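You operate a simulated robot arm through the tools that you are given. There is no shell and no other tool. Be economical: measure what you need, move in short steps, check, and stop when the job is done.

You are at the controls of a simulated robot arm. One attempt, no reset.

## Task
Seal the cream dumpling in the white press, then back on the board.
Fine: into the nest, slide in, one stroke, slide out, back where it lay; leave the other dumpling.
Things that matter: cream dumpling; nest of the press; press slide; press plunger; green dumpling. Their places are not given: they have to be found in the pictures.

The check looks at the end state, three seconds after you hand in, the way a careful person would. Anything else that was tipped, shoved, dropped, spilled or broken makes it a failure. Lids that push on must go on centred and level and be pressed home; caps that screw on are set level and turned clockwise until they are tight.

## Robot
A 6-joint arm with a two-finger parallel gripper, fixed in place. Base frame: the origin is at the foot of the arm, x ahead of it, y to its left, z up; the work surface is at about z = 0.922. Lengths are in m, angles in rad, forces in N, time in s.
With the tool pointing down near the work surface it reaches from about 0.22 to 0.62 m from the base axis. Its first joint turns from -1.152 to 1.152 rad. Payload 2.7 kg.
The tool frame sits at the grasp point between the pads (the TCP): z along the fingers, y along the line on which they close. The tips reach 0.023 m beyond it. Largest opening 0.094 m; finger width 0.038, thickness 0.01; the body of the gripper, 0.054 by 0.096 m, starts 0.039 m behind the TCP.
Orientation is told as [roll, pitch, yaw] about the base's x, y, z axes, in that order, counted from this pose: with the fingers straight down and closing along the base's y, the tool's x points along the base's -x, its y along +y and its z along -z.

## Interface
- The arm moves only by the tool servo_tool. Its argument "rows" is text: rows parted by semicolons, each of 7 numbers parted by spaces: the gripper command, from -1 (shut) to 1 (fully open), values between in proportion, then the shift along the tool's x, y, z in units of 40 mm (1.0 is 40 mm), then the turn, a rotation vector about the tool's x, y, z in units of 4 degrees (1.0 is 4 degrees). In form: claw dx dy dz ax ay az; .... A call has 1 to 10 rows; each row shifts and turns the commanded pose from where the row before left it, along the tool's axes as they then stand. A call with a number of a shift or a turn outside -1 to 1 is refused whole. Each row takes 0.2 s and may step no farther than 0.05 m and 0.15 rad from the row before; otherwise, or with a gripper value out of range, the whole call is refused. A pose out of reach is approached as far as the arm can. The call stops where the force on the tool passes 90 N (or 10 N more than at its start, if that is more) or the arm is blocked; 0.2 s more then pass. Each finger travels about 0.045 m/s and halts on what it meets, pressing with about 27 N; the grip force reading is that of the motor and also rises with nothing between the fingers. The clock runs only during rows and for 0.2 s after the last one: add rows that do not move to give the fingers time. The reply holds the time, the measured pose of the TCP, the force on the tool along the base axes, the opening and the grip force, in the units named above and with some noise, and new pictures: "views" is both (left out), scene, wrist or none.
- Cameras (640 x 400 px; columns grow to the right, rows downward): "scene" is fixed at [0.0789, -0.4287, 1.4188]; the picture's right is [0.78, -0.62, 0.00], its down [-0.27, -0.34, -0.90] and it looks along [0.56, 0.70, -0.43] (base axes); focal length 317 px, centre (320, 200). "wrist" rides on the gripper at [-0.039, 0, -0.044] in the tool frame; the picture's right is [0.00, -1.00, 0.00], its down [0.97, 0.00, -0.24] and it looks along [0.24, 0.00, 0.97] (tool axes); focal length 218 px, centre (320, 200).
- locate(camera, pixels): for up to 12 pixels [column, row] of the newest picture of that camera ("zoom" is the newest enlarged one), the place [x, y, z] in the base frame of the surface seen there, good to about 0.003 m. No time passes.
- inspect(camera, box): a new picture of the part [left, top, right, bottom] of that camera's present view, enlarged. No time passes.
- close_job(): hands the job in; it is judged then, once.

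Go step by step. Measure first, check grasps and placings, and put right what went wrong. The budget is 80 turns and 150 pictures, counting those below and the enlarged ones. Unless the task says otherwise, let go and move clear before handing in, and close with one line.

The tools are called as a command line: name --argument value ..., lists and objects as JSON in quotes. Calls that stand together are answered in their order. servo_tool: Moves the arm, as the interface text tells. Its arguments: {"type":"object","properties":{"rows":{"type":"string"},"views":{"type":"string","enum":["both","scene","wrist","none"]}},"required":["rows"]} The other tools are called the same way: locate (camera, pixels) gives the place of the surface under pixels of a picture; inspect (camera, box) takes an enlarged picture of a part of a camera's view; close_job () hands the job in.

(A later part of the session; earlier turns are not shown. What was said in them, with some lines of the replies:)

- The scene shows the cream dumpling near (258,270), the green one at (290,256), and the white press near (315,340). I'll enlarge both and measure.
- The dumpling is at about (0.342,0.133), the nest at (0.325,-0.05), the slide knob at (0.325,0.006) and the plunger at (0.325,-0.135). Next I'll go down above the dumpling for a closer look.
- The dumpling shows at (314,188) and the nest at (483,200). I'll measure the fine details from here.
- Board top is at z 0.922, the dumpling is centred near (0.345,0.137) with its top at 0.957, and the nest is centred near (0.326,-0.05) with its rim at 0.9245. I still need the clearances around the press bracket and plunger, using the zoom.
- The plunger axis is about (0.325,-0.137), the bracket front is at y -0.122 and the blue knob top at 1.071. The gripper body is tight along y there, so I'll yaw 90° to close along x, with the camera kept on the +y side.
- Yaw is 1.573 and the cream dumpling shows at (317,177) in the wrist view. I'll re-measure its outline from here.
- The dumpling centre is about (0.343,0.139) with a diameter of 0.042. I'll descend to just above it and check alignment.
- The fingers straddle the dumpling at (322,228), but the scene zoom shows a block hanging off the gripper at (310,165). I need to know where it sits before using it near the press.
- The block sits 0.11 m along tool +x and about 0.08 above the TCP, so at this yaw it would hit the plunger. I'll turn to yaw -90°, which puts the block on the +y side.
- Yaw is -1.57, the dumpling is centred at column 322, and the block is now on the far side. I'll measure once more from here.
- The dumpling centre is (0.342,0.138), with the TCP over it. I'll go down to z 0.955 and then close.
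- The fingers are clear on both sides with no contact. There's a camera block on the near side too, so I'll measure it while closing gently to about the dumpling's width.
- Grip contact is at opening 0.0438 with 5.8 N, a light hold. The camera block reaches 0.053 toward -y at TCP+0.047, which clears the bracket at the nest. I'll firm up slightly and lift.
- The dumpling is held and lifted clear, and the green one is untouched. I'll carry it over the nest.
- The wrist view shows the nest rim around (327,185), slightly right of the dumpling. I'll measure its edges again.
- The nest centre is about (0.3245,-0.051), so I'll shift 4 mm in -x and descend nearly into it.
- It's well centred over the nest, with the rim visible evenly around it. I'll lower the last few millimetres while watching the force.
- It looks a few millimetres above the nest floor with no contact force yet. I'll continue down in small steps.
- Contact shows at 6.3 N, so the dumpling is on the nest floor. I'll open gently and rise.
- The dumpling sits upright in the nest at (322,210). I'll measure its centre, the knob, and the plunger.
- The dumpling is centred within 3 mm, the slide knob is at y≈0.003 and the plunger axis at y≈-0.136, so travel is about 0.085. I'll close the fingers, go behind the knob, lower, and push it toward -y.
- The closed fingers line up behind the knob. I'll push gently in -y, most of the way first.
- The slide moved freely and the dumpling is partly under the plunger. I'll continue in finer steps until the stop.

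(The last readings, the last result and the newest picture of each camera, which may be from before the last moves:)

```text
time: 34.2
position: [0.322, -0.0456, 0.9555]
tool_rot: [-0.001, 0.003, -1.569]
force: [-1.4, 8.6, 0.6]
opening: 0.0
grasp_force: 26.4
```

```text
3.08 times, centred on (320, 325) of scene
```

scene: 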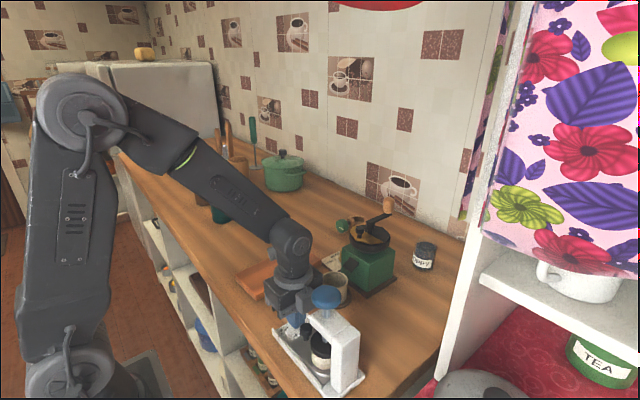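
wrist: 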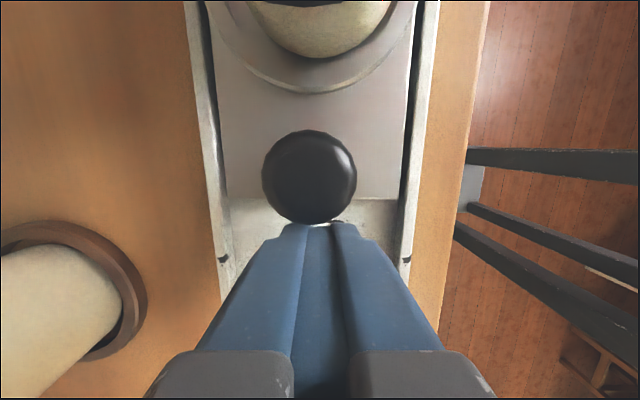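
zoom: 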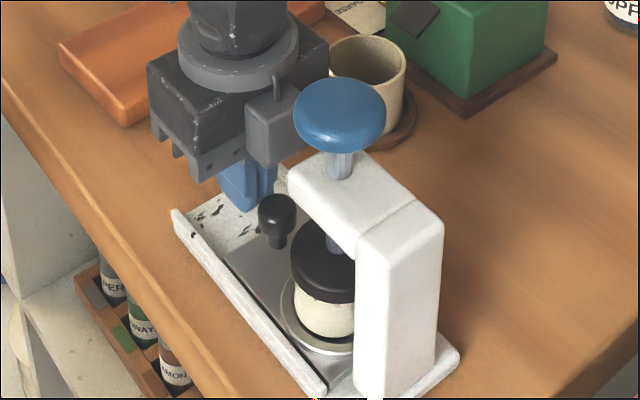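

The force rose to 8.6 N, probably the stop. I'll push slightly more to confirm and measure the nest under the plunger.

servo_tool --rows "-1 -0.06 0 0 0 0 0;-1 -0.06 0 0 0 0 0;-1 0 0 0 0 0 0" --views "scene"

inspect --camera "scene" --box '[290, 310, 360, 390]'

```text
time: 35.0
position: [0.3225, -0.0466, 0.9567]
tool_rot: [0.0, 0.008, -1.57]
force: [-1.2, 61.1, 0.4]
opening: 0.0
grasp_force: 26.5
```

scene: 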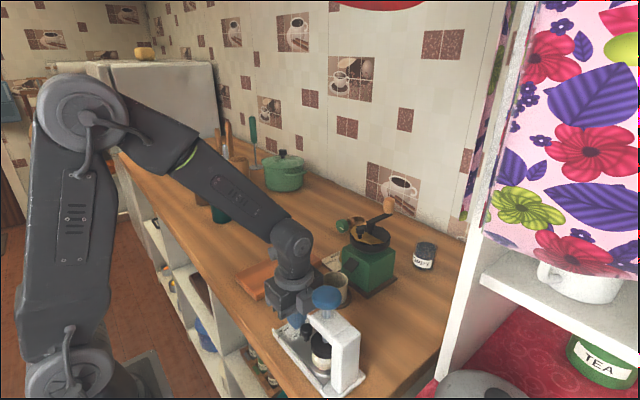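

```text
5.00 times, centred on (325, 350) of scene
```

zoom: 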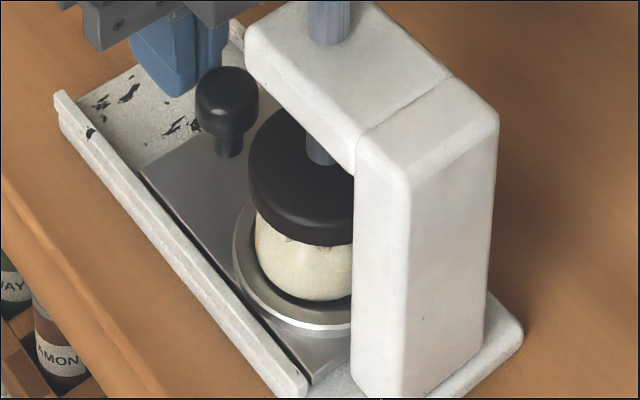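

The force hit 61 N with no further motion, so the slide is fully in. I'll back off, rise, and position over the blue plunger knob.

servo_tool --rows "-1 0.4 0 0 0 0 0;-1 0.4 0 0 0 0 0;-1 0 0 -0.9 0 0 0;-1 0 0 -1 0 0 0;-1 0 0 -1 0 0 0;-1 0 0 -1 0 0 0;-1 0 0 -0.5 0 0 0;-1 0 0 0 0 0 0" --views "wrist"

```text
time: 36.8
position: [0.3243, -0.0209, 1.1295]
tool_rot: [0.0, 0.001, -1.57]
force: [-0.2, 0.9, -1.5]
opening: 0.0
grasp_force: 26.9
```

wrist: 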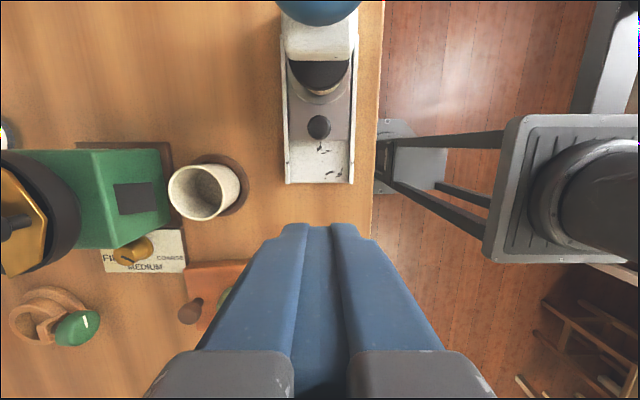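

All clear; the blue knob is ahead at the top of the view. I'll move over it.

servo_tool --rows "-1 -0.8 0 0 0 0 0;-1 -0.8 0 0 0 0 0;-1 -0.8 0 0 0 0 0;-1 -0.48 0.02 0 0 0 0;-1 0 0 0 0 0 0;-1 0 0 0 0 0 0"

inspect --camera "scene" --box '[270, 210, 390, 330]'

locate --camera "scene" --pixels '[[312, 297], [327, 290], [342, 297], [327, 300]]'

```text
time: 38.2
position: [0.322, -0.135, 1.1314]
tool_rot: [0.001, 0.002, -1.57]
force: [0.2, -0.1, 0.1]
opening: 0.0001
grasp_force: 27.5
```

scene: 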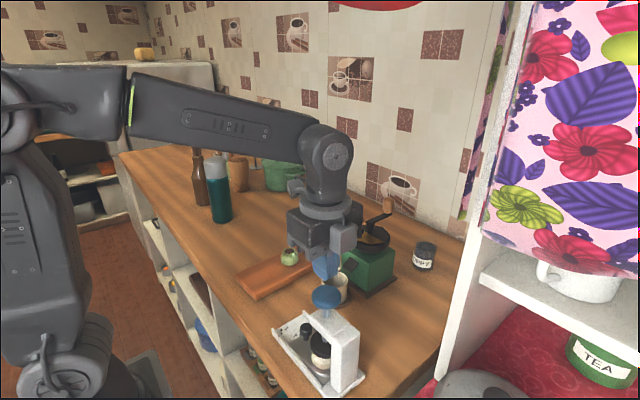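
wrist: 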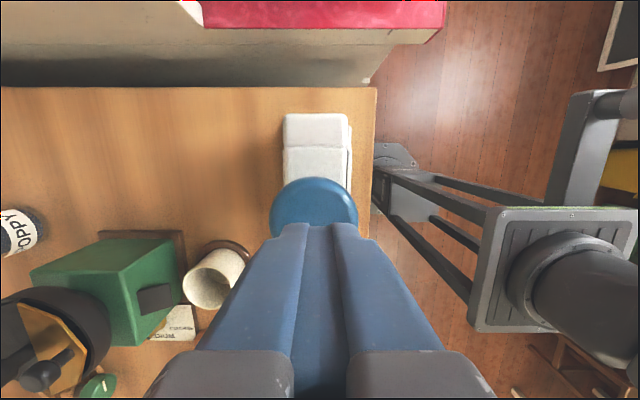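

```text
3.33 times, centred on (330, 270) of scene
```

zoom: 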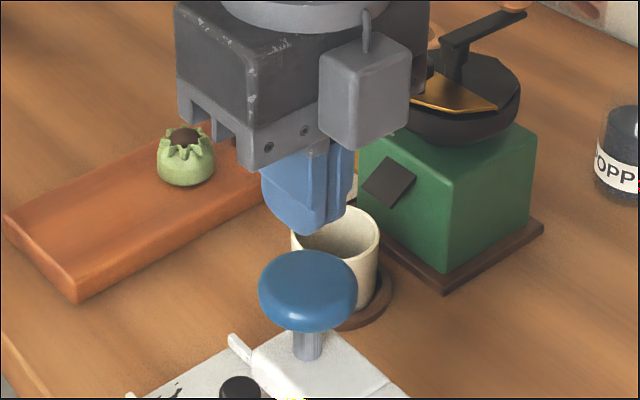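

```text
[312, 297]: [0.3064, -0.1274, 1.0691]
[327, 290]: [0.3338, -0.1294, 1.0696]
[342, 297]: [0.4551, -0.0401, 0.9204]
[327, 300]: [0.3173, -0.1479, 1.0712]
```

The fingers are above the blue knob, off by about 3 mm in x. I'll shift and descend to near contact, then press in small steps.

servo_tool --rows "-1 -0.02 0.07 0.4 0 0 0;-1 0 0 0.4 0 0 0;-1 0 0 0.1 0 0 0;-1 0 0 0.1 0 0 0;-1 0 0 0.1 0 0 0;-1 0 0 0 0 0 0"

inspect --camera "scene" --box '[270, 260, 380, 390]'

```text
time: 39.6
position: [0.3272, -0.1344, 1.0886]
tool_rot: [0.001, 0.002, -1.57]
force: [-0.8, -2.7, 4.1]
opening: 0.0002
grasp_force: 27.2
```

scene: 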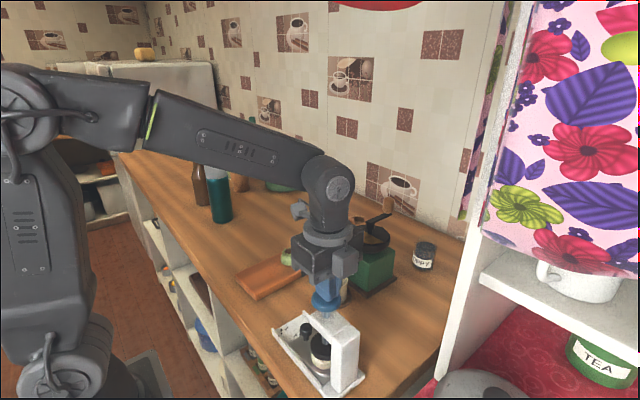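
wrist: 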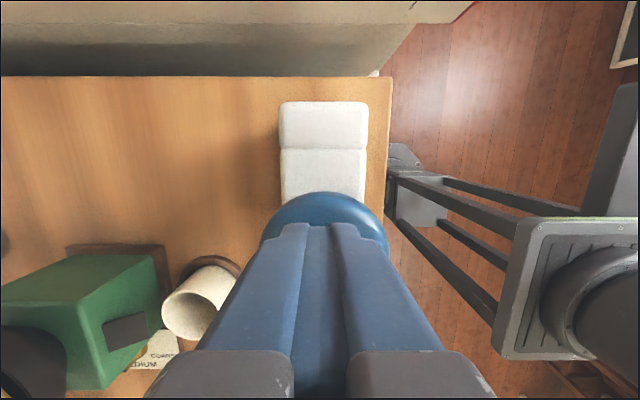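

```text
3.08 times, centred on (325, 325) of scene
```

zoom: 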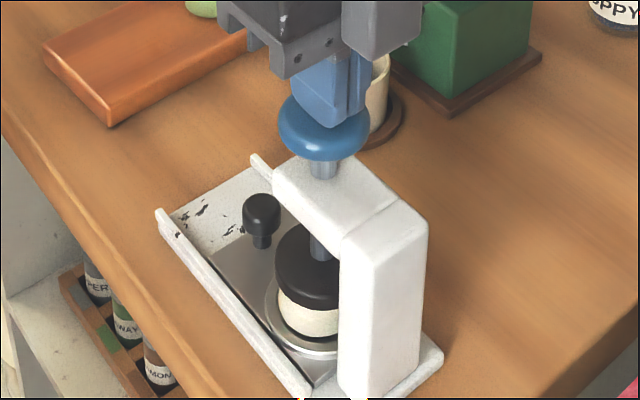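

Contact with the knob reads 4 N and the plunger is starting down. I'll press on in small steps.

servo_tool --rows "-1 0 0 0.1 0 0 0;-1 0 0 0.1 0 0 0;-1 0 0 0.05 0 0 0;-1 0 0 0 0 0 0" --views "none"

inspect --camera "scene" --box '[270, 260, 380, 390]'

```text
time: 40.6
position: [0.3262, -0.1356, 1.0774]
tool_rot: [0.001, 0.003, -1.568]
force: [1.5, -2.3, 10.0]
opening: 0.0
grasp_force: 27.3
```

```text
3.08 times, centred on (325, 325) of scene
```

zoom: 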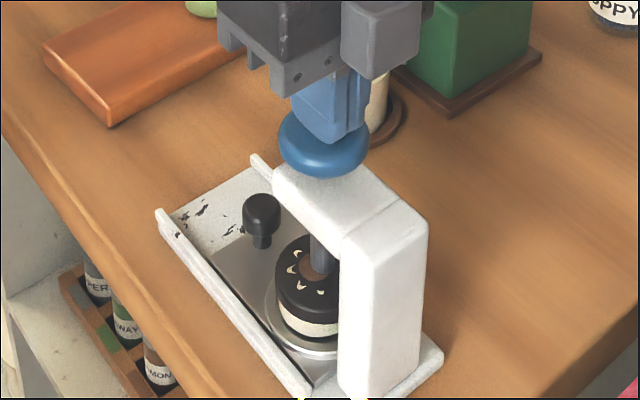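

The plunger is travelling at 10 N, in a spring-like way. I'll continue until the bottom.

servo_tool --rows "-1 0 0 0.08 0 0 0;-1 0 0 0.08 0 0 0;-1 0 0 0.05 0 0 0;-1 0 0 0 0 0 0" --views "none"

inspect --camera "scene" --box '[270, 260, 380, 390]'

```text
time: 41.6
position: [0.3267, -0.1349, 1.07]
tool_rot: [0.003, 0.001, -1.568]
force: [-1.4, -1.9, 11.9]
opening: 0.0
grasp_force: 27.3
```

```text
3.08 times, centred on (325, 325) of scene
```

zoom: 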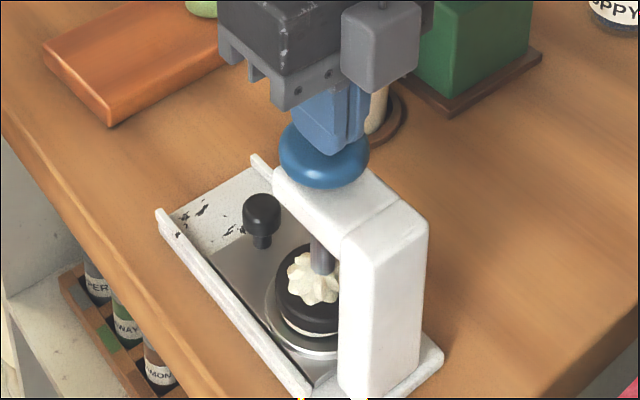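

The dumpling top now appears closed into a twist. I'll press slightly more to see whether the stroke's bottom is reached.

servo_tool --rows "-1 0 0 0.05 0 0 0;-1 0 0 0.03 0 0 0;-1 0 0 0 0 0 0" --views "none"

inspect --camera "scene" --box '[290, 270, 360, 370]'

```text
time: 42.4
position: [0.3269, -0.1355, 1.0692]
tool_rot: [0.006, 0.002, -1.57]
force: [-10.2, 11.3, 45.3]
opening: 0.0001
grasp_force: 27.4
```

```text
4.00 times, centred on (325, 320) of scene
```

zoom: 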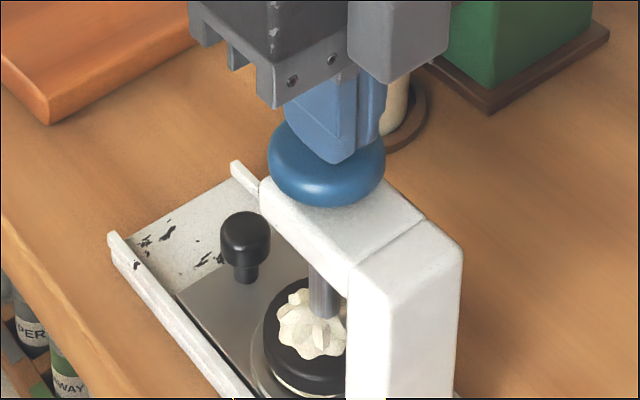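

The force jumped to 45 N without motion, so the stroke is complete. I'll rise straight up to let the plunger return.

servo_tool --rows "-1 0 0 -0.2 0 0 0;-1 0 0 -0.3 0 0 0;-1 0 0 -0.4 0 0 0;-1 0 0 -0.6 0 0 0;-1 0 0 -0.3 0 0 0;-1 0 0 0 0 0 0" --views "scene"

inspect --camera "scene" --box '[270, 260, 380, 390]'

```text
time: 43.8
position: [0.3255, -0.1364, 1.1389]
tool_rot: [0.002, 0.001, -1.571]
force: [1.1, 0.0, 0.8]
opening: 0.0002
grasp_force: 26.8
```

scene: 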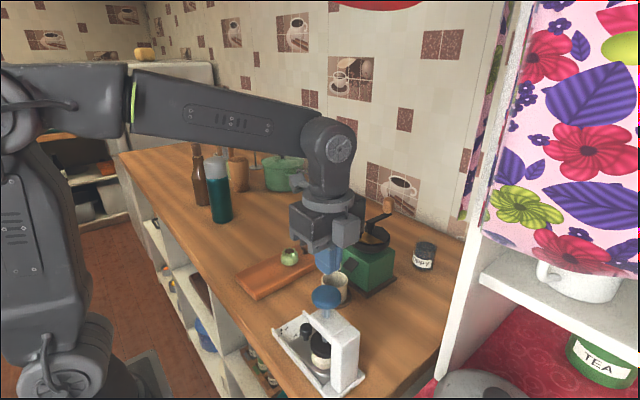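

```text
3.08 times, centred on (325, 325) of scene
```

zoom: 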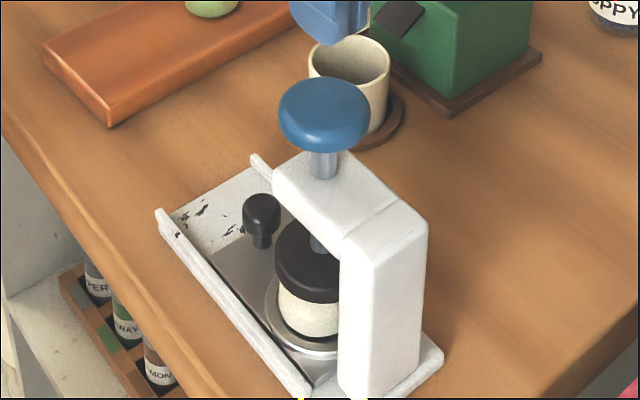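

The plunger sprang back and the dumpling is still in the nest. Next I'll go back above the slide knob, opening to 0.05 and tilting 16° so the camera block clears the bracket while I grip the knob.

servo_tool --rows "-1 0.7 -0.02 0 0 0 0;-1 0.7 0 0 0 0 0;0.07 0.5 0 0 0 0 0;0.07 0 0 0 0 -1 0;0.07 0 0 0 0 -1 0;0.07 0 0 0 0 -1 0;0.07 0 0 0 0 -1 0;0.07 0 0 0 0 0 0"

locate --camera "scene" --pixels '[[306, 326], [302, 328], [310, 328], [306, 334], [306, 341]]'

inspect --camera "scene" --box '[250, 220, 370, 350]'

```text
time: 45.6
position: [0.323, -0.059, 1.1389]
tool_rot: [0.002, -0.279, -1.571]
force: [0.5, 0.9, -1.4]
opening: 0.0505
grasp_force: 0.1
```

scene: 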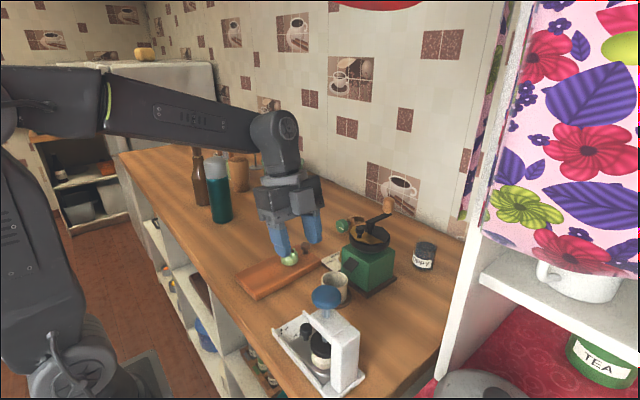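
wrist: 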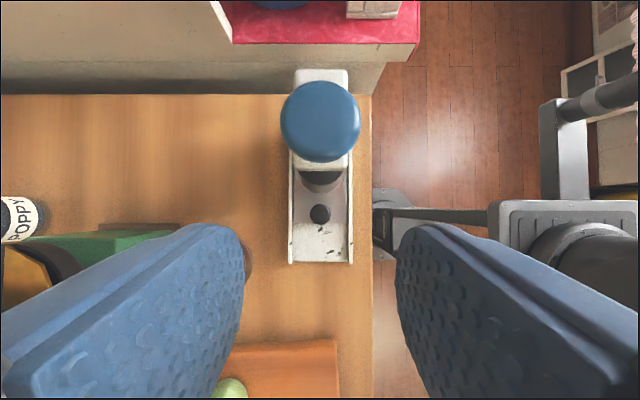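

```text
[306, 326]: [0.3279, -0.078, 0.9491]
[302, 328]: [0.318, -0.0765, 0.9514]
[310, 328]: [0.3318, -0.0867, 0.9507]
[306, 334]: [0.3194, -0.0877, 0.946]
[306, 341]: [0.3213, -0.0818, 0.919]
```

```text
3.08 times, centred on (310, 285) of scene
```

zoom: 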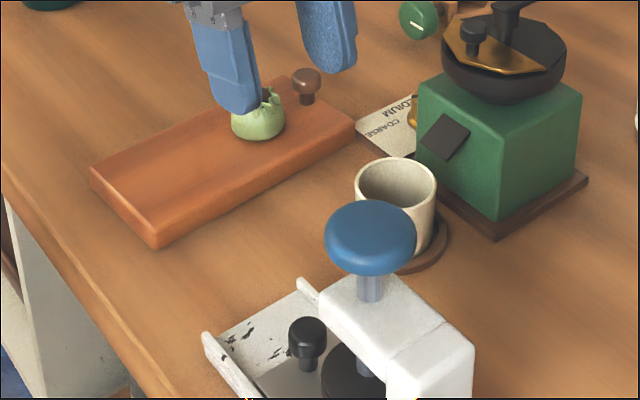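

The tilt is right and the knob sits at about (0.3245,-0.081). I'll descend at y≈-0.045, then slide forward with the fingers straddling the knob.

servo_tool --rows "0.07 0.33 0 0.83 0 0 0;0.07 0.32 0 0.83 0 0 0;0.07 0.32 0 0.83 0 0 0;0.07 0.31 0 0.83 0 0 0;0.07 0.31 0 0.83 0 0 0;0.07 0 0 0 0 0 0;0.07 0 0 0 0 0 0"

inspect --camera "scene" --box '[260, 260, 380, 380]'

```text
time: 47.2
position: [0.3265, -0.0412, 0.9573]
tool_rot: [0.002, -0.279, -1.571]
force: [0.1, 1.0, 0.0]
opening: 0.0501
grasp_force: 0.1
```

scene: 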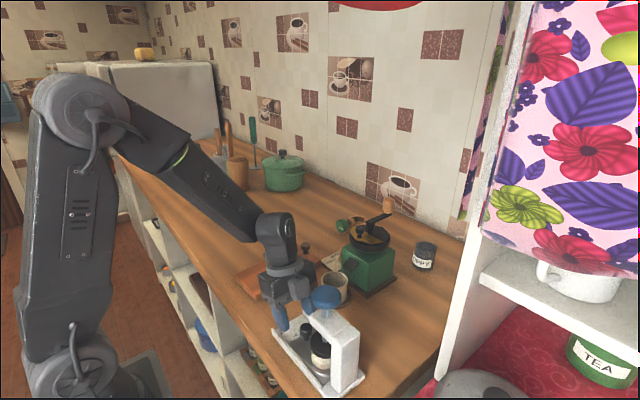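
wrist: 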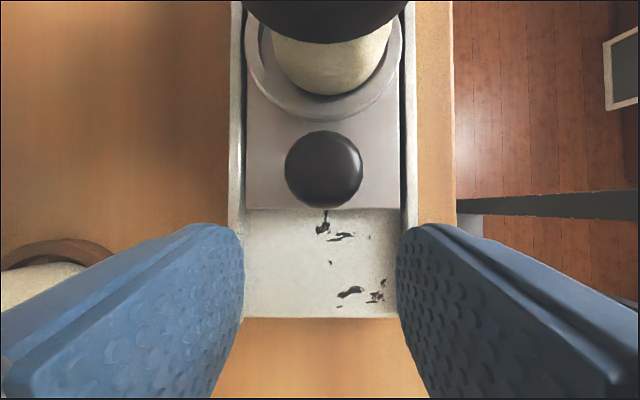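

```text
3.33 times, centred on (320, 320) of scene
```

zoom: 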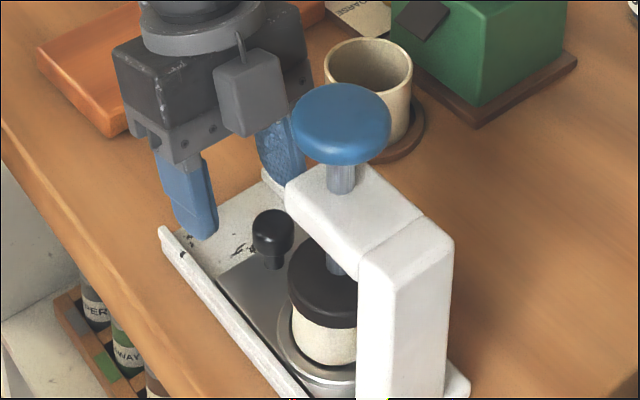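

The knob is centred between the fingers. I'll slide forward 28 mm to straddle it.

servo_tool --rows "0.07 -0.215 -0.02 0.095 0 0 0;0.07 -0.215 0 0.095 0 0 0;0.07 -0.215 0 0.1 0 0 0;0.07 0 0 0 0 0 0"

inspect --camera "scene" --box '[270, 270, 350, 360]'

```text
time: 48.2
position: [0.3243, -0.0717, 0.9571]
tool_rot: [0.004, -0.277, -1.57]
force: [0.9, -0.5, -0.4]
opening: 0.0505
grasp_force: 0.0
```

scene: 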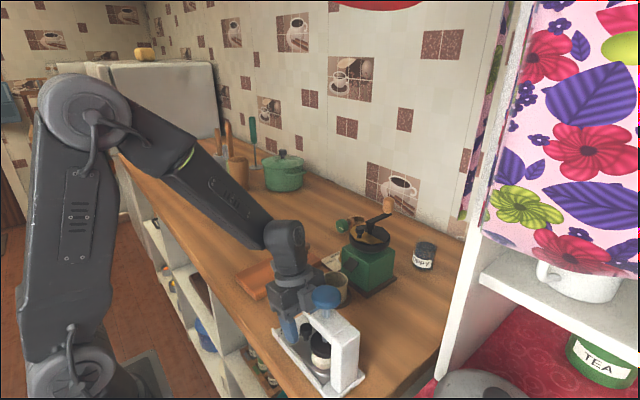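
wrist: 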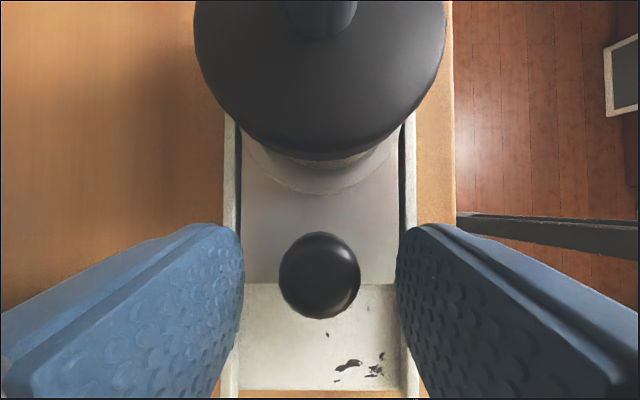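

```text
4.44 times, centred on (310, 315) of scene
```

zoom: 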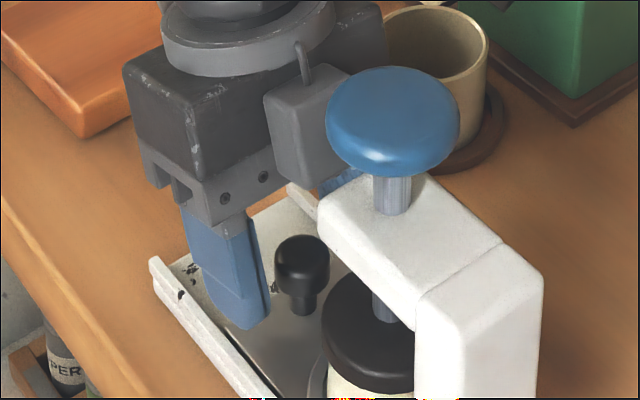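

The knob at (320,275) sits between the pads. I'll close on it.

servo_tool --rows "-0.3 0 0 0 0 0 0;-0.7 0 0 0 0 0 0;-0.8 0 0 0 0 0 0;-0.8 0 0 0 0 0 0" --views "wrist"

```text
time: 49.2
position: [0.3245, -0.0713, 0.9571]
tool_rot: [0.003, -0.278, -1.571]
force: [1.5, -1.4, -2.5]
opening: 0.0232
grasp_force: 45.7
```

wrist: 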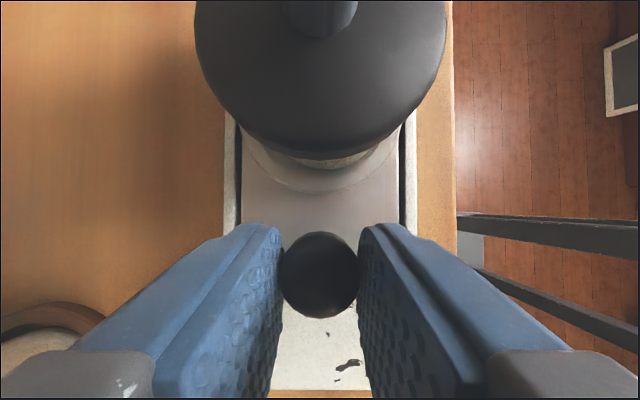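

The knob is gripped at opening 0.0232. I'll pull the slide out along +y.

servo_tool --rows "-0.8 0.12 0 -0.0345 0 0 0;-0.8 0.192 0 -0.055 0 0 0;-0.8 0.192 0 -0.055 0 0 0;-0.8 0.192 0 -0.055 0 0 0;-0.8 0.192 0 -0.055 0 0 0;-0.8 0.192 0 -0.055 0 0 0;-0.8 0.192 0 -0.055 0 0 0;-0.8 0.192 0 -0.055 0 0 0;-0.8 0.192 0 -0.055 0 0 0;-0.8 0 0 0 0 0 0"

inspect --camera "scene" --box '[260, 260, 380, 390]'

```text
time: 51.4
position: [0.3238, -0.0023, 0.9569]
tool_rot: [0.001, -0.276, -1.57]
force: [14.8, -0.4, -35.5]
opening: 0.0235
grasp_force: 45.0
```

scene: 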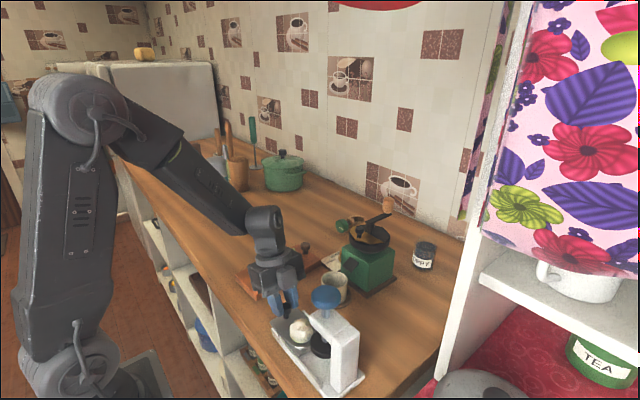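
wrist: 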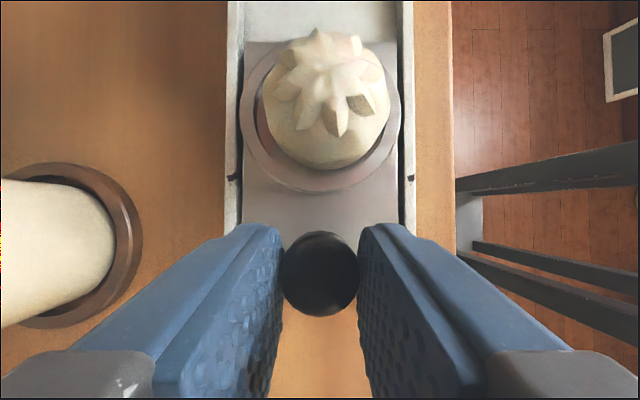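

```text
3.08 times, centred on (320, 325) of scene
```

zoom: 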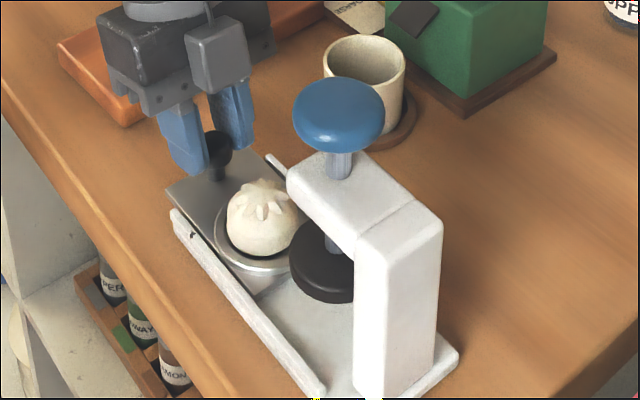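

The slide is nearly out and the dumpling is sealed and upright, but there's a side load of -35 N in z. I'll open briefly to relieve it, then regrip and pull the last millimetres.

servo_tool --rows "-0.35 0 0 0 0 0 0;-0.35 0 0 0 0 0 0;-0.8 0 0 0 0 0 0;-0.8 0 0 0 0 0 0;-0.8 0.07 0 -0.02 0 0 0;-0.8 0.07 0 -0.02 0 0 0;-0.8 0.06 0 -0.0172 0 0 0;-0.8 0 0 0 0 0 0" --views "wrist"

```text
time: 53.2
position: [0.3242, 0.0064, 0.9586]
tool_rot: [0.006, -0.275, -1.569]
force: [17.2, 0.3, 1.3]
opening: 0.0233
grasp_force: 45.7
```

wrist: 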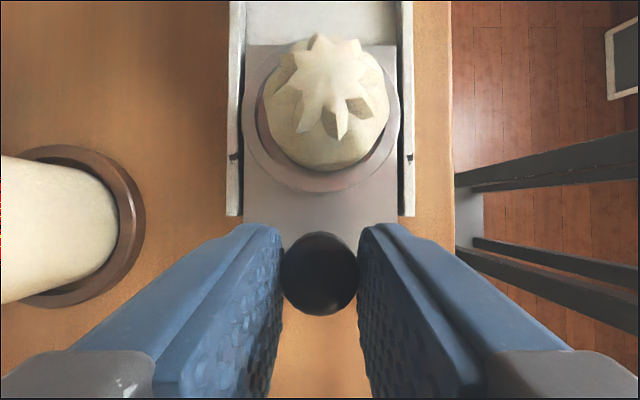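

There's no end stop yet in y. I'll pull a few more millimetres.

servo_tool --rows "-0.8 0.05 0 -0.0143 0 0 0;-0.8 0.05 0 -0.0143 0 0 0;-0.8 0.05 0 -0.0143 0 0 0;-0.8 0 0 0 0 0 0" --views "none"

inspect --camera "scene" --box '[260, 260, 380, 390]'

```text
time: 54.2
position: [0.3247, 0.0121, 0.9582]
tool_rot: [0.004, -0.277, -1.571]
force: [9.1, -0.2, 21.2]
opening: 0.0232
grasp_force: 45.0
```

```text
3.08 times, centred on (320, 325) of scene
```

zoom: 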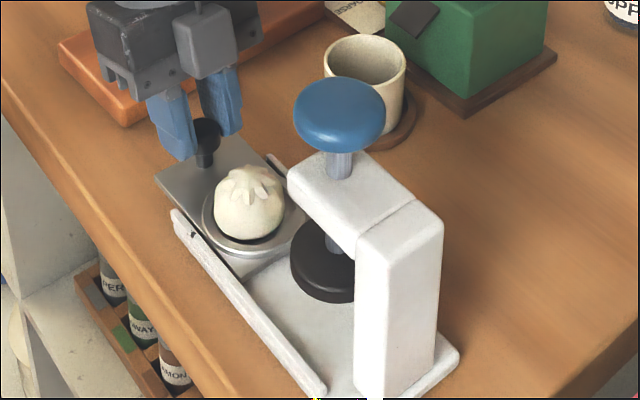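

The knob is about 2 px short of its starting place (281,301), so I'll pull a bit farther and look for the stop.

servo_tool --rows "-0.8 0.05 0 -0.0143 0 0 0;-0.8 0.05 0 -0.0143 0 0 0;-0.8 0 0 0 0 0 0" --views "none"

inspect --camera "scene" --box '[230, 230, 390, 400]'

```text
time: 55.0
position: [0.3254, 0.0138, 0.9585]
tool_rot: [0.002, -0.281, -1.567]
force: [16.5, -34.1, 23.3]
opening: 0.0235
grasp_force: 44.7
```

```text
2.35 times, centred on (310, 315) of scene
```

zoom: 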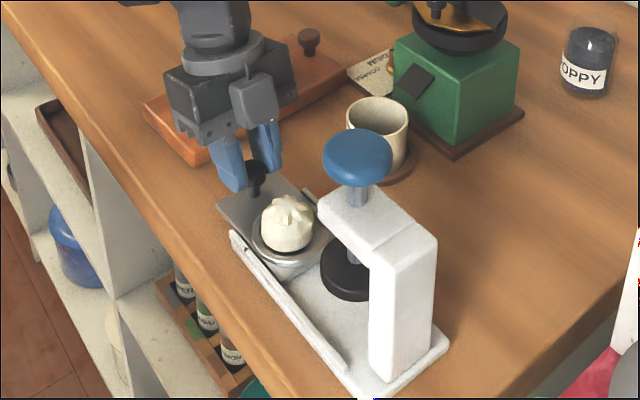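

The y force hit -34 N at the end stop and the slide matches its starting place. I'll release, back out along the tool axis, untilt, and look at the dumpling from above.

servo_tool --rows "-0.3 0 0 0 0 0 0;0.3 0 0 0 0 0 0;0.3 0 0 0 0 0 0;0.3 0 0 -0.7 0 0 0;0.3 0 0 -0.9 0 0 0;0.3 -0.3 0 0 0 1 0;0.3 -0.4 0 0 0 1 0;0.3 -0.5 0 0 0 1 0;0.3 -0.5 0 0 0 1 0;0.3 0 0 0 0 0 0"

```text
time: 57.2
position: [0.3241, -0.0323, 1.029]
tool_rot: [0.001, 0.004, -1.569]
force: [-0.1, -0.5, -0.8]
opening: 0.0612
grasp_force: 0.0
```

scene: 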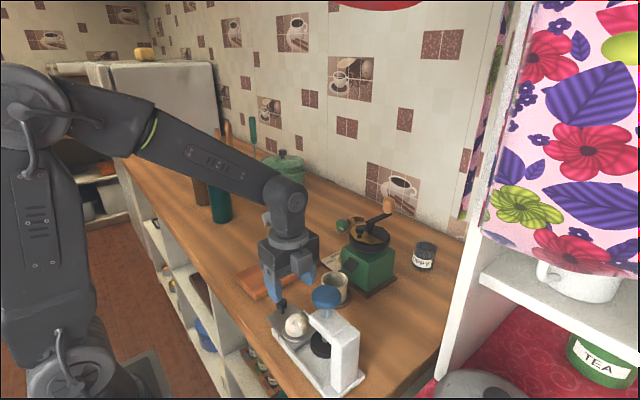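
wrist: 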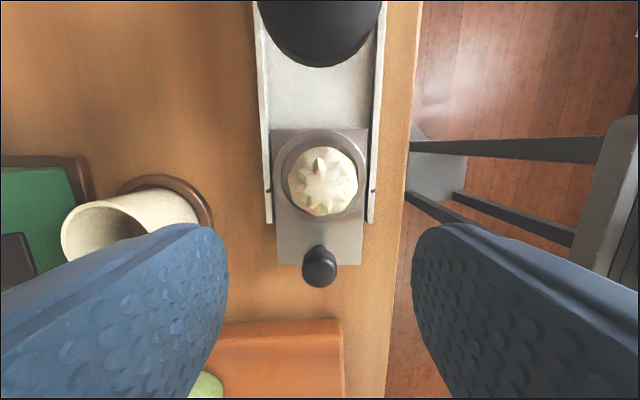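

locate --camera "wrist" --pixels '[[323, 183], [290, 182], [357, 182], [323, 150], [323, 212], [318, 258], [281, 165], [365, 165]]'

inspect --camera "wrist" --box '[260, 110, 390, 220]'

inspect --camera "scene" --box '[260, 290, 350, 370]'

```text
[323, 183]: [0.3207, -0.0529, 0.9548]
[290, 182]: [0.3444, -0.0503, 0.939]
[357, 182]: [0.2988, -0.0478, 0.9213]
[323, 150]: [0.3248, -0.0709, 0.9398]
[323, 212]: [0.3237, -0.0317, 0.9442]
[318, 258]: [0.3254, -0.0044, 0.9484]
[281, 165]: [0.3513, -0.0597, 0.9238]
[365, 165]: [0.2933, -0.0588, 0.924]
```

```text
3.64 times, centred on (325, 165) of wrist
```

zoom: 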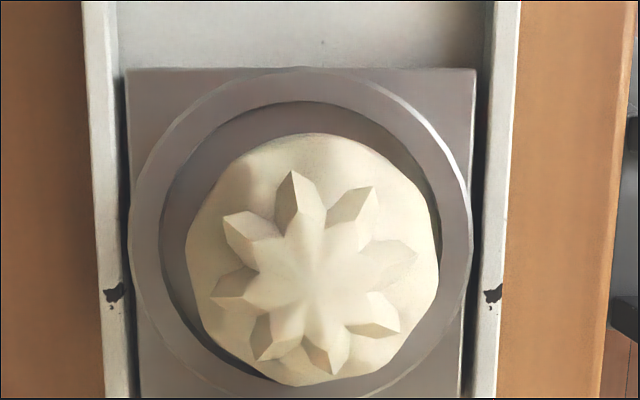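

```text
5.00 times, centred on (305, 330) of scene
```

zoom: 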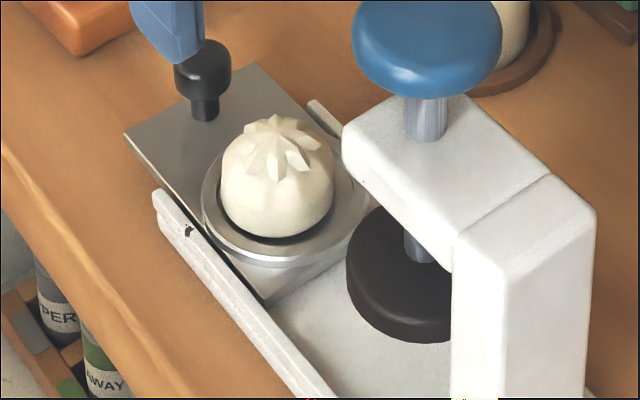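

The dumpling is sealed and upright at about (0.322,-0.051). I'll align over it and descend around it.

servo_tool --rows "0.3 -0.24 -0.02 0 0 0 0;0.3 -0.24 -0.02 0.3 0 0 0;0.3 0 0 0.6 0 0 0;0.3 0 0 0.6 0 0 0;0.3 0 0 0.38 0 0 0;0.3 0 0 0 0 0 0" --views "wrist"

inspect --camera "scene" --box '[270, 290, 340, 360]'

```text
time: 58.6
position: [0.3226, -0.0521, 0.9568]
tool_rot: [0.001, 0.001, -1.571]
force: [0.4, 0.2, -0.1]
opening: 0.0612
grasp_force: 0.2
```

wrist: 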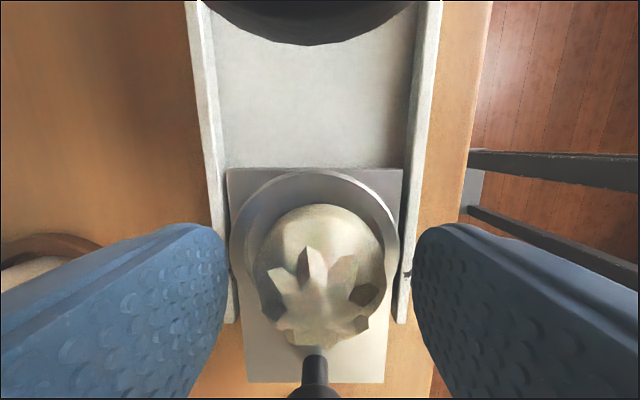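

```text
5.71 times, centred on (305, 325) of scene
```

zoom: 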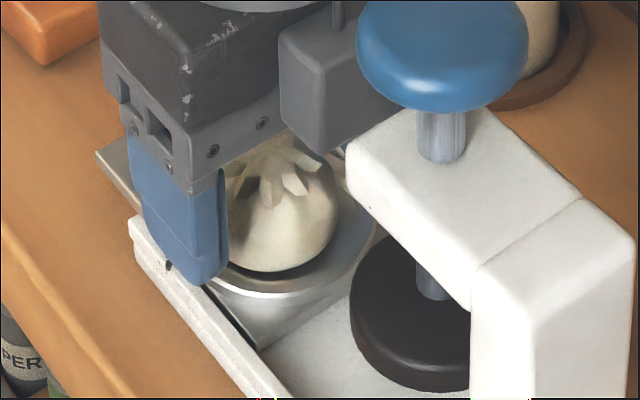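

It's well aligned. I'll go down 3 mm more and close gently.

servo_tool --rows "0.2 0 0 0.07 0 0 0;0 0 0 0 0 0 0;-0.15 0 0 0 0 0 0;-0.25 0 0 0 0 0 0;-0.25 0 0 0 0 0 0;-0.25 0 0 0 0 0 0" --views "wrist"

```text
time: 60.0
position: [0.3231, -0.0531, 0.9532]
tool_rot: [0.002, 0.003, -1.57]
force: [1.2, -0.1, -0.1]
opening: 0.0438
grasp_force: 6.1
```

wrist: 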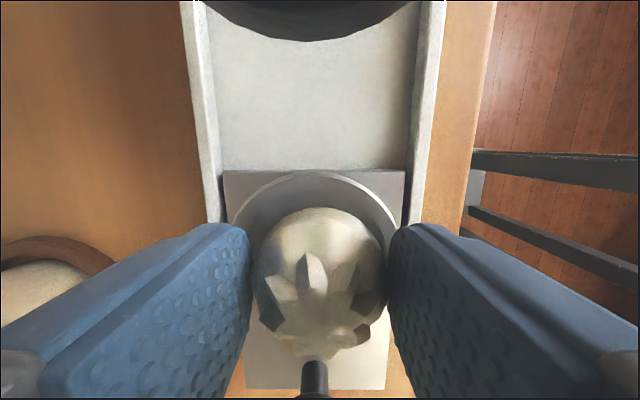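

It's held at 6.1 N, the same width as before. I'll lift and carry it back over its original spot.

servo_tool --rows "-0.25 0 0 -0.4 0 0 0;-0.25 0 0 -0.6 0 0 0;-0.25 0 0 -0.6 0 0 0;-0.25 0.75 0.06 0 0 0 0;-0.25 0.8 0.1 0 0 0 0;-0.25 0.8 0.1 0 0 0 0;-0.25 0.8 0.1 0 0 0 0;-0.25 0.8 0.1 0 0 0 0;-0.25 0.8 0.03 0 0 0 0;-0.25 0 0 0 0 0 0"

inspect --camera "scene" --box '[220, 210, 340, 350]'

```text
time: 62.2
position: [0.3413, 0.139, 1.016]
tool_rot: [0.002, 0.001, -1.567]
force: [0.3, 0.3, 0.3]
opening: 0.0437
grasp_force: 6.1
```

scene: 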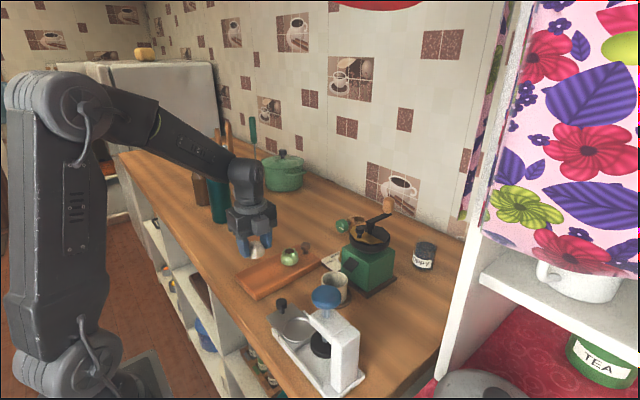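
wrist: 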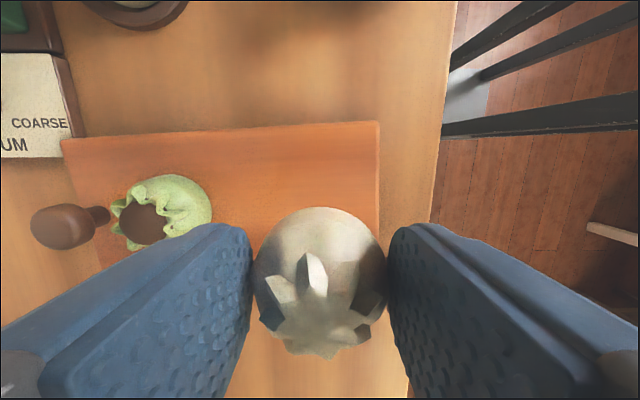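

```text
2.86 times, centred on (280, 280) of scene
```

zoom: 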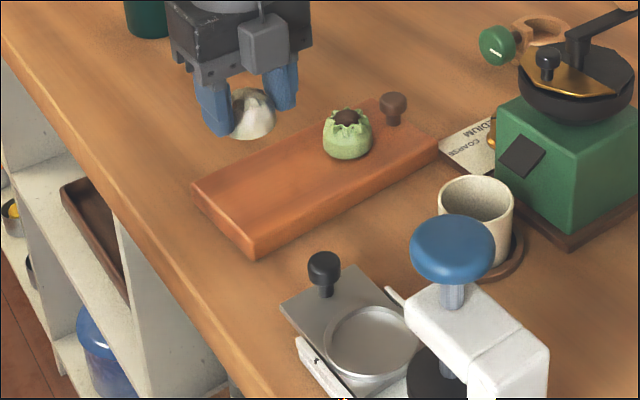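

Compared with the lift-off view the board is about 4 px left and 2 px up, so I'll correct +2 mm in x and -2 mm in y. Then I'll lower to just above the board.

servo_tool --rows "-0.25 -0.05 0.055 0.4 0 0 0;-0.25 0 0 0.5 0 0 0;-0.25 0 0 0.45 0 0 0;-0.25 0 0 0.05 0 0 0;-0.25 0 0 0 0 0 0" --views "wrist"

inspect --camera "scene" --box '[235, 240, 295, 300]'

```text
time: 63.4
position: [0.3458, 0.1336, 0.9606]
tool_rot: [0.001, 0.003, -1.571]
force: [0.3, 0.0, -0.9]
opening: 0.0441
grasp_force: 6.2
```

wrist: 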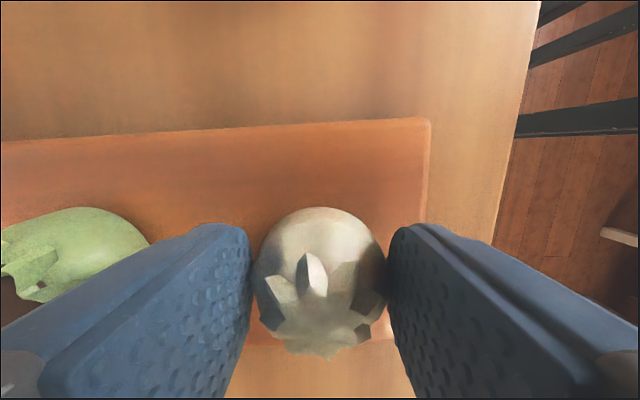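

```text
6.67 times, centred on (265, 270) of scene
```

zoom: 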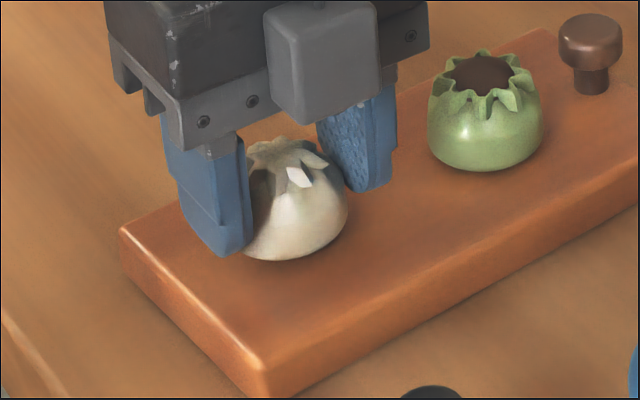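

The readings and the view suggest I'm slightly too far +x. I'll measure the dumpling and board edges to be exact.

locate --camera "zoom" --pixels '[[295, 160], [290, 255], [345, 215], [122, 232], [265, 365], [215, 250], [380, 185]]'

locate --camera "wrist" --pixels '[[320, 280], [320, 208], [320, 345], [258, 280], [386, 280], [428, 122], [424, 200]]'

```text
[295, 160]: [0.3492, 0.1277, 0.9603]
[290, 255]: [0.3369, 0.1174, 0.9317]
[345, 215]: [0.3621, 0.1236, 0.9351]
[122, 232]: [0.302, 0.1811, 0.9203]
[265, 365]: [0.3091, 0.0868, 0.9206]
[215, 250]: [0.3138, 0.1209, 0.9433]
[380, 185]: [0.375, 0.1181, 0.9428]
```

```text
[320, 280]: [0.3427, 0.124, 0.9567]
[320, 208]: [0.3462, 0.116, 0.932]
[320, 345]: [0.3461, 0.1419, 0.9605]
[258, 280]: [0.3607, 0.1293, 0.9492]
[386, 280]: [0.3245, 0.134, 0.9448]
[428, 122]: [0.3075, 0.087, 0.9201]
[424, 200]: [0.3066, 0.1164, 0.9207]
```

The corner geometry and the readings agree: the TCP is about 4 mm too far in +x and 3 mm short in y compared with the original grasp pose. I'll correct that before setting down.

servo_tool --rows "-0.25 0.06 -0.1 0 0 0 0;-0.25 0 0 0 0 0 0;-0.25 0 0 0 0 0 0" --views "wrist"

inspect --camera "scene" --box '[240, 240, 300, 300]'

```text
time: 64.2
position: [0.3403, 0.1369, 0.9607]
tool_rot: [0.003, 0.002, -1.569]
force: [-0.4, 0.5, -0.7]
opening: 0.0439
grasp_force: 5.9
```

wrist: 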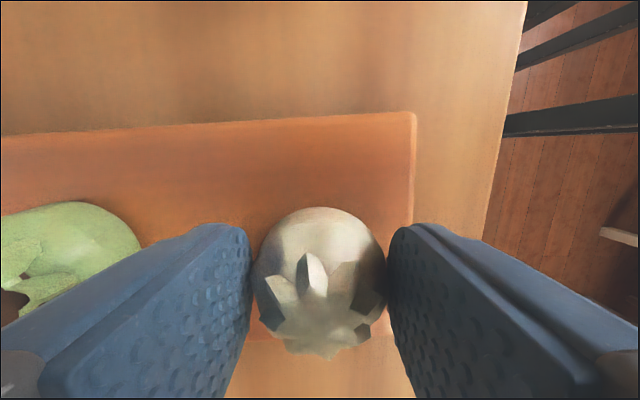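

```text
6.67 times, centred on (270, 270) of scene
```

zoom: 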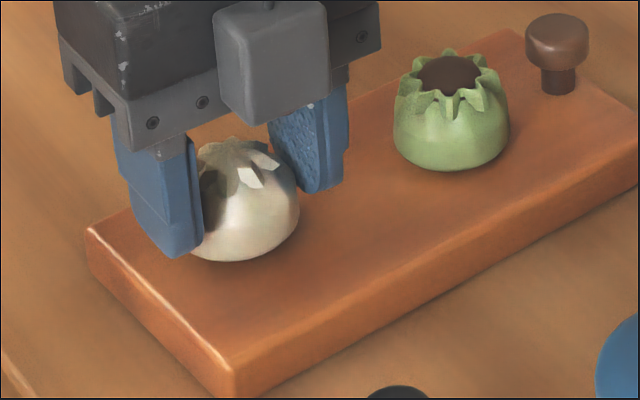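

The corner now sits at col 414 (415 expected) and the dumpling matches its original place in the scene. I'll lower in small steps to contact.

servo_tool --rows "-0.25 0 0 0.04 0 0 0;-0.25 0 0 0.04 0 0 0;-0.25 0 0 0 0 0 0" --views "none"

inspect --camera "scene" --box '[240, 240, 300, 300]'

```text
time: 65.0
position: [0.342, 0.1375, 0.9564]
tool_rot: [0.002, 0.001, -1.568]
force: [0.3, 0.5, -0.1]
opening: 0.0436
grasp_force: 5.8
```

```text
6.67 times, centred on (270, 270) of scene
```

zoom: 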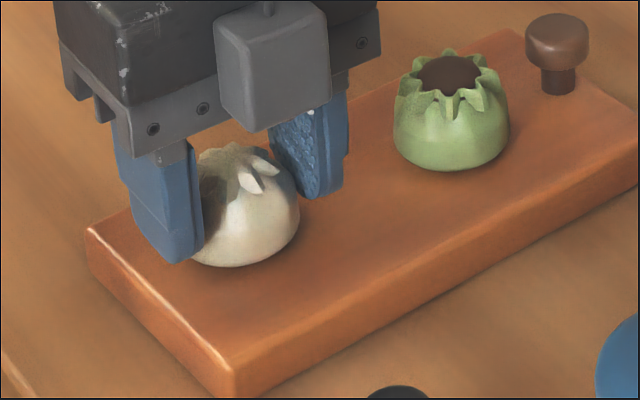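

No contact force yet, so I'll lower a touch more.

servo_tool --rows "-0.25 0 0 0.03 0 0 0;-0.25 0 0 0.02 0 0 0;-0.25 0 0 0 0 0 0" --views "none"

```text
time: 65.8
position: [0.3394, 0.1387, 0.9562]
tool_rot: [0.0, 0.003, -1.568]
force: [-0.3, -1.7, 5.5]
opening: 0.0441
grasp_force: 6.1
```

Contact reads 5.5 N, so the dumpling is on the board. I'll release gently, rise, and check.

servo_tool --rows "-0.05 0 0 -0.02 0 0 0;0.1 0 0 0 0 0 0;0.3 0 0 0 0 0 0;0.3 0 0 0 0 0 0;0.3 0 0 -0.5 0 0 0;0.3 0 0 -0.9 0 0 0;0.3 0 0 -1 0 0 0;0.3 0 0 -1 0 0 0;0.3 0 0 0 0 0 0"

inspect --camera "scene" --box '[240, 240, 300, 300]'

inspect --camera "scene" --box '[230, 230, 390, 400]'

```text
time: 67.8
position: [0.3407, 0.1363, 1.0914]
tool_rot: [0.001, 0.001, -1.568]
force: [-0.9, -0.3, -0.6]
opening: 0.0612
grasp_force: 0.0
```

scene: 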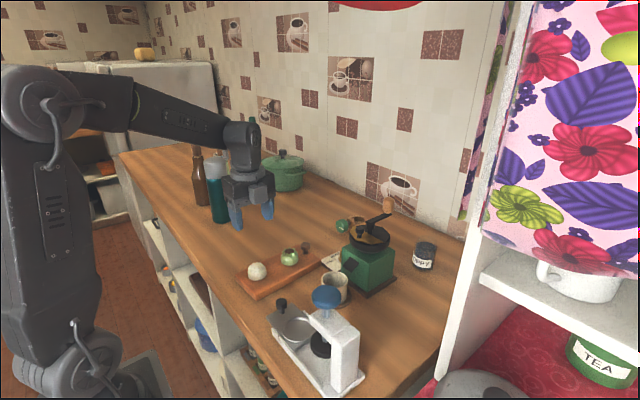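
wrist: 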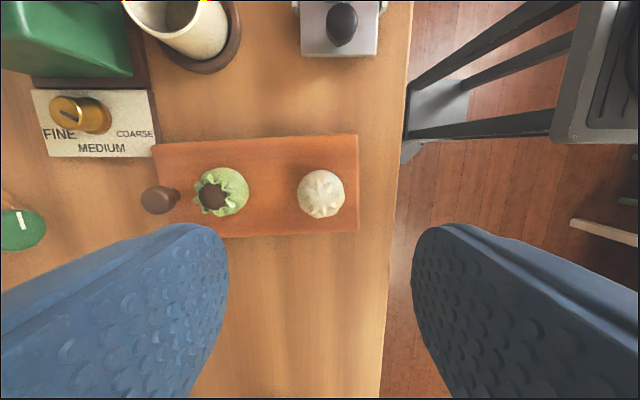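

```text
6.67 times, centred on (270, 270) of scene
```

zoom: 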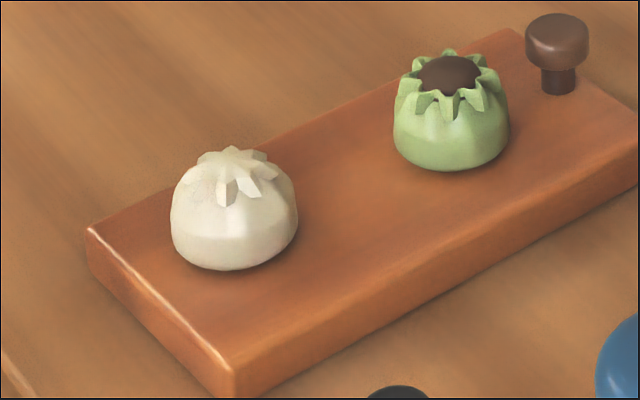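

```text
2.35 times, centred on (310, 315) of scene
```

zoom: 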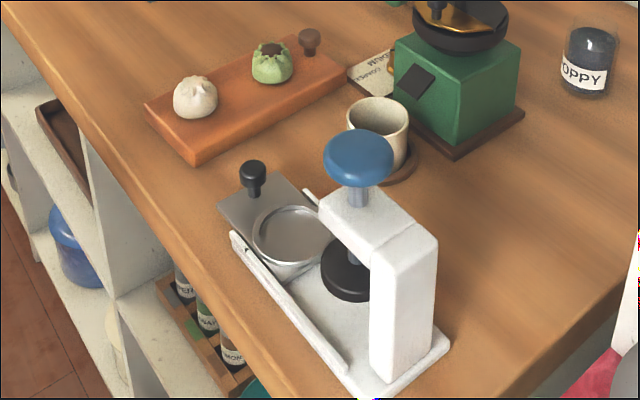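

The sealed dumpling stands within about 3 mm of where it lay. The green dumpling, board and press look as they did at the start, and the gripper is clear, so I'm handing in.

close_job

```text
The job is handed in.
```

The cream dumpling is sealed with one stroke and back on the board, about 3 mm from its original spot. The slide is out, the plunger is up and the green dumpling was left alone.
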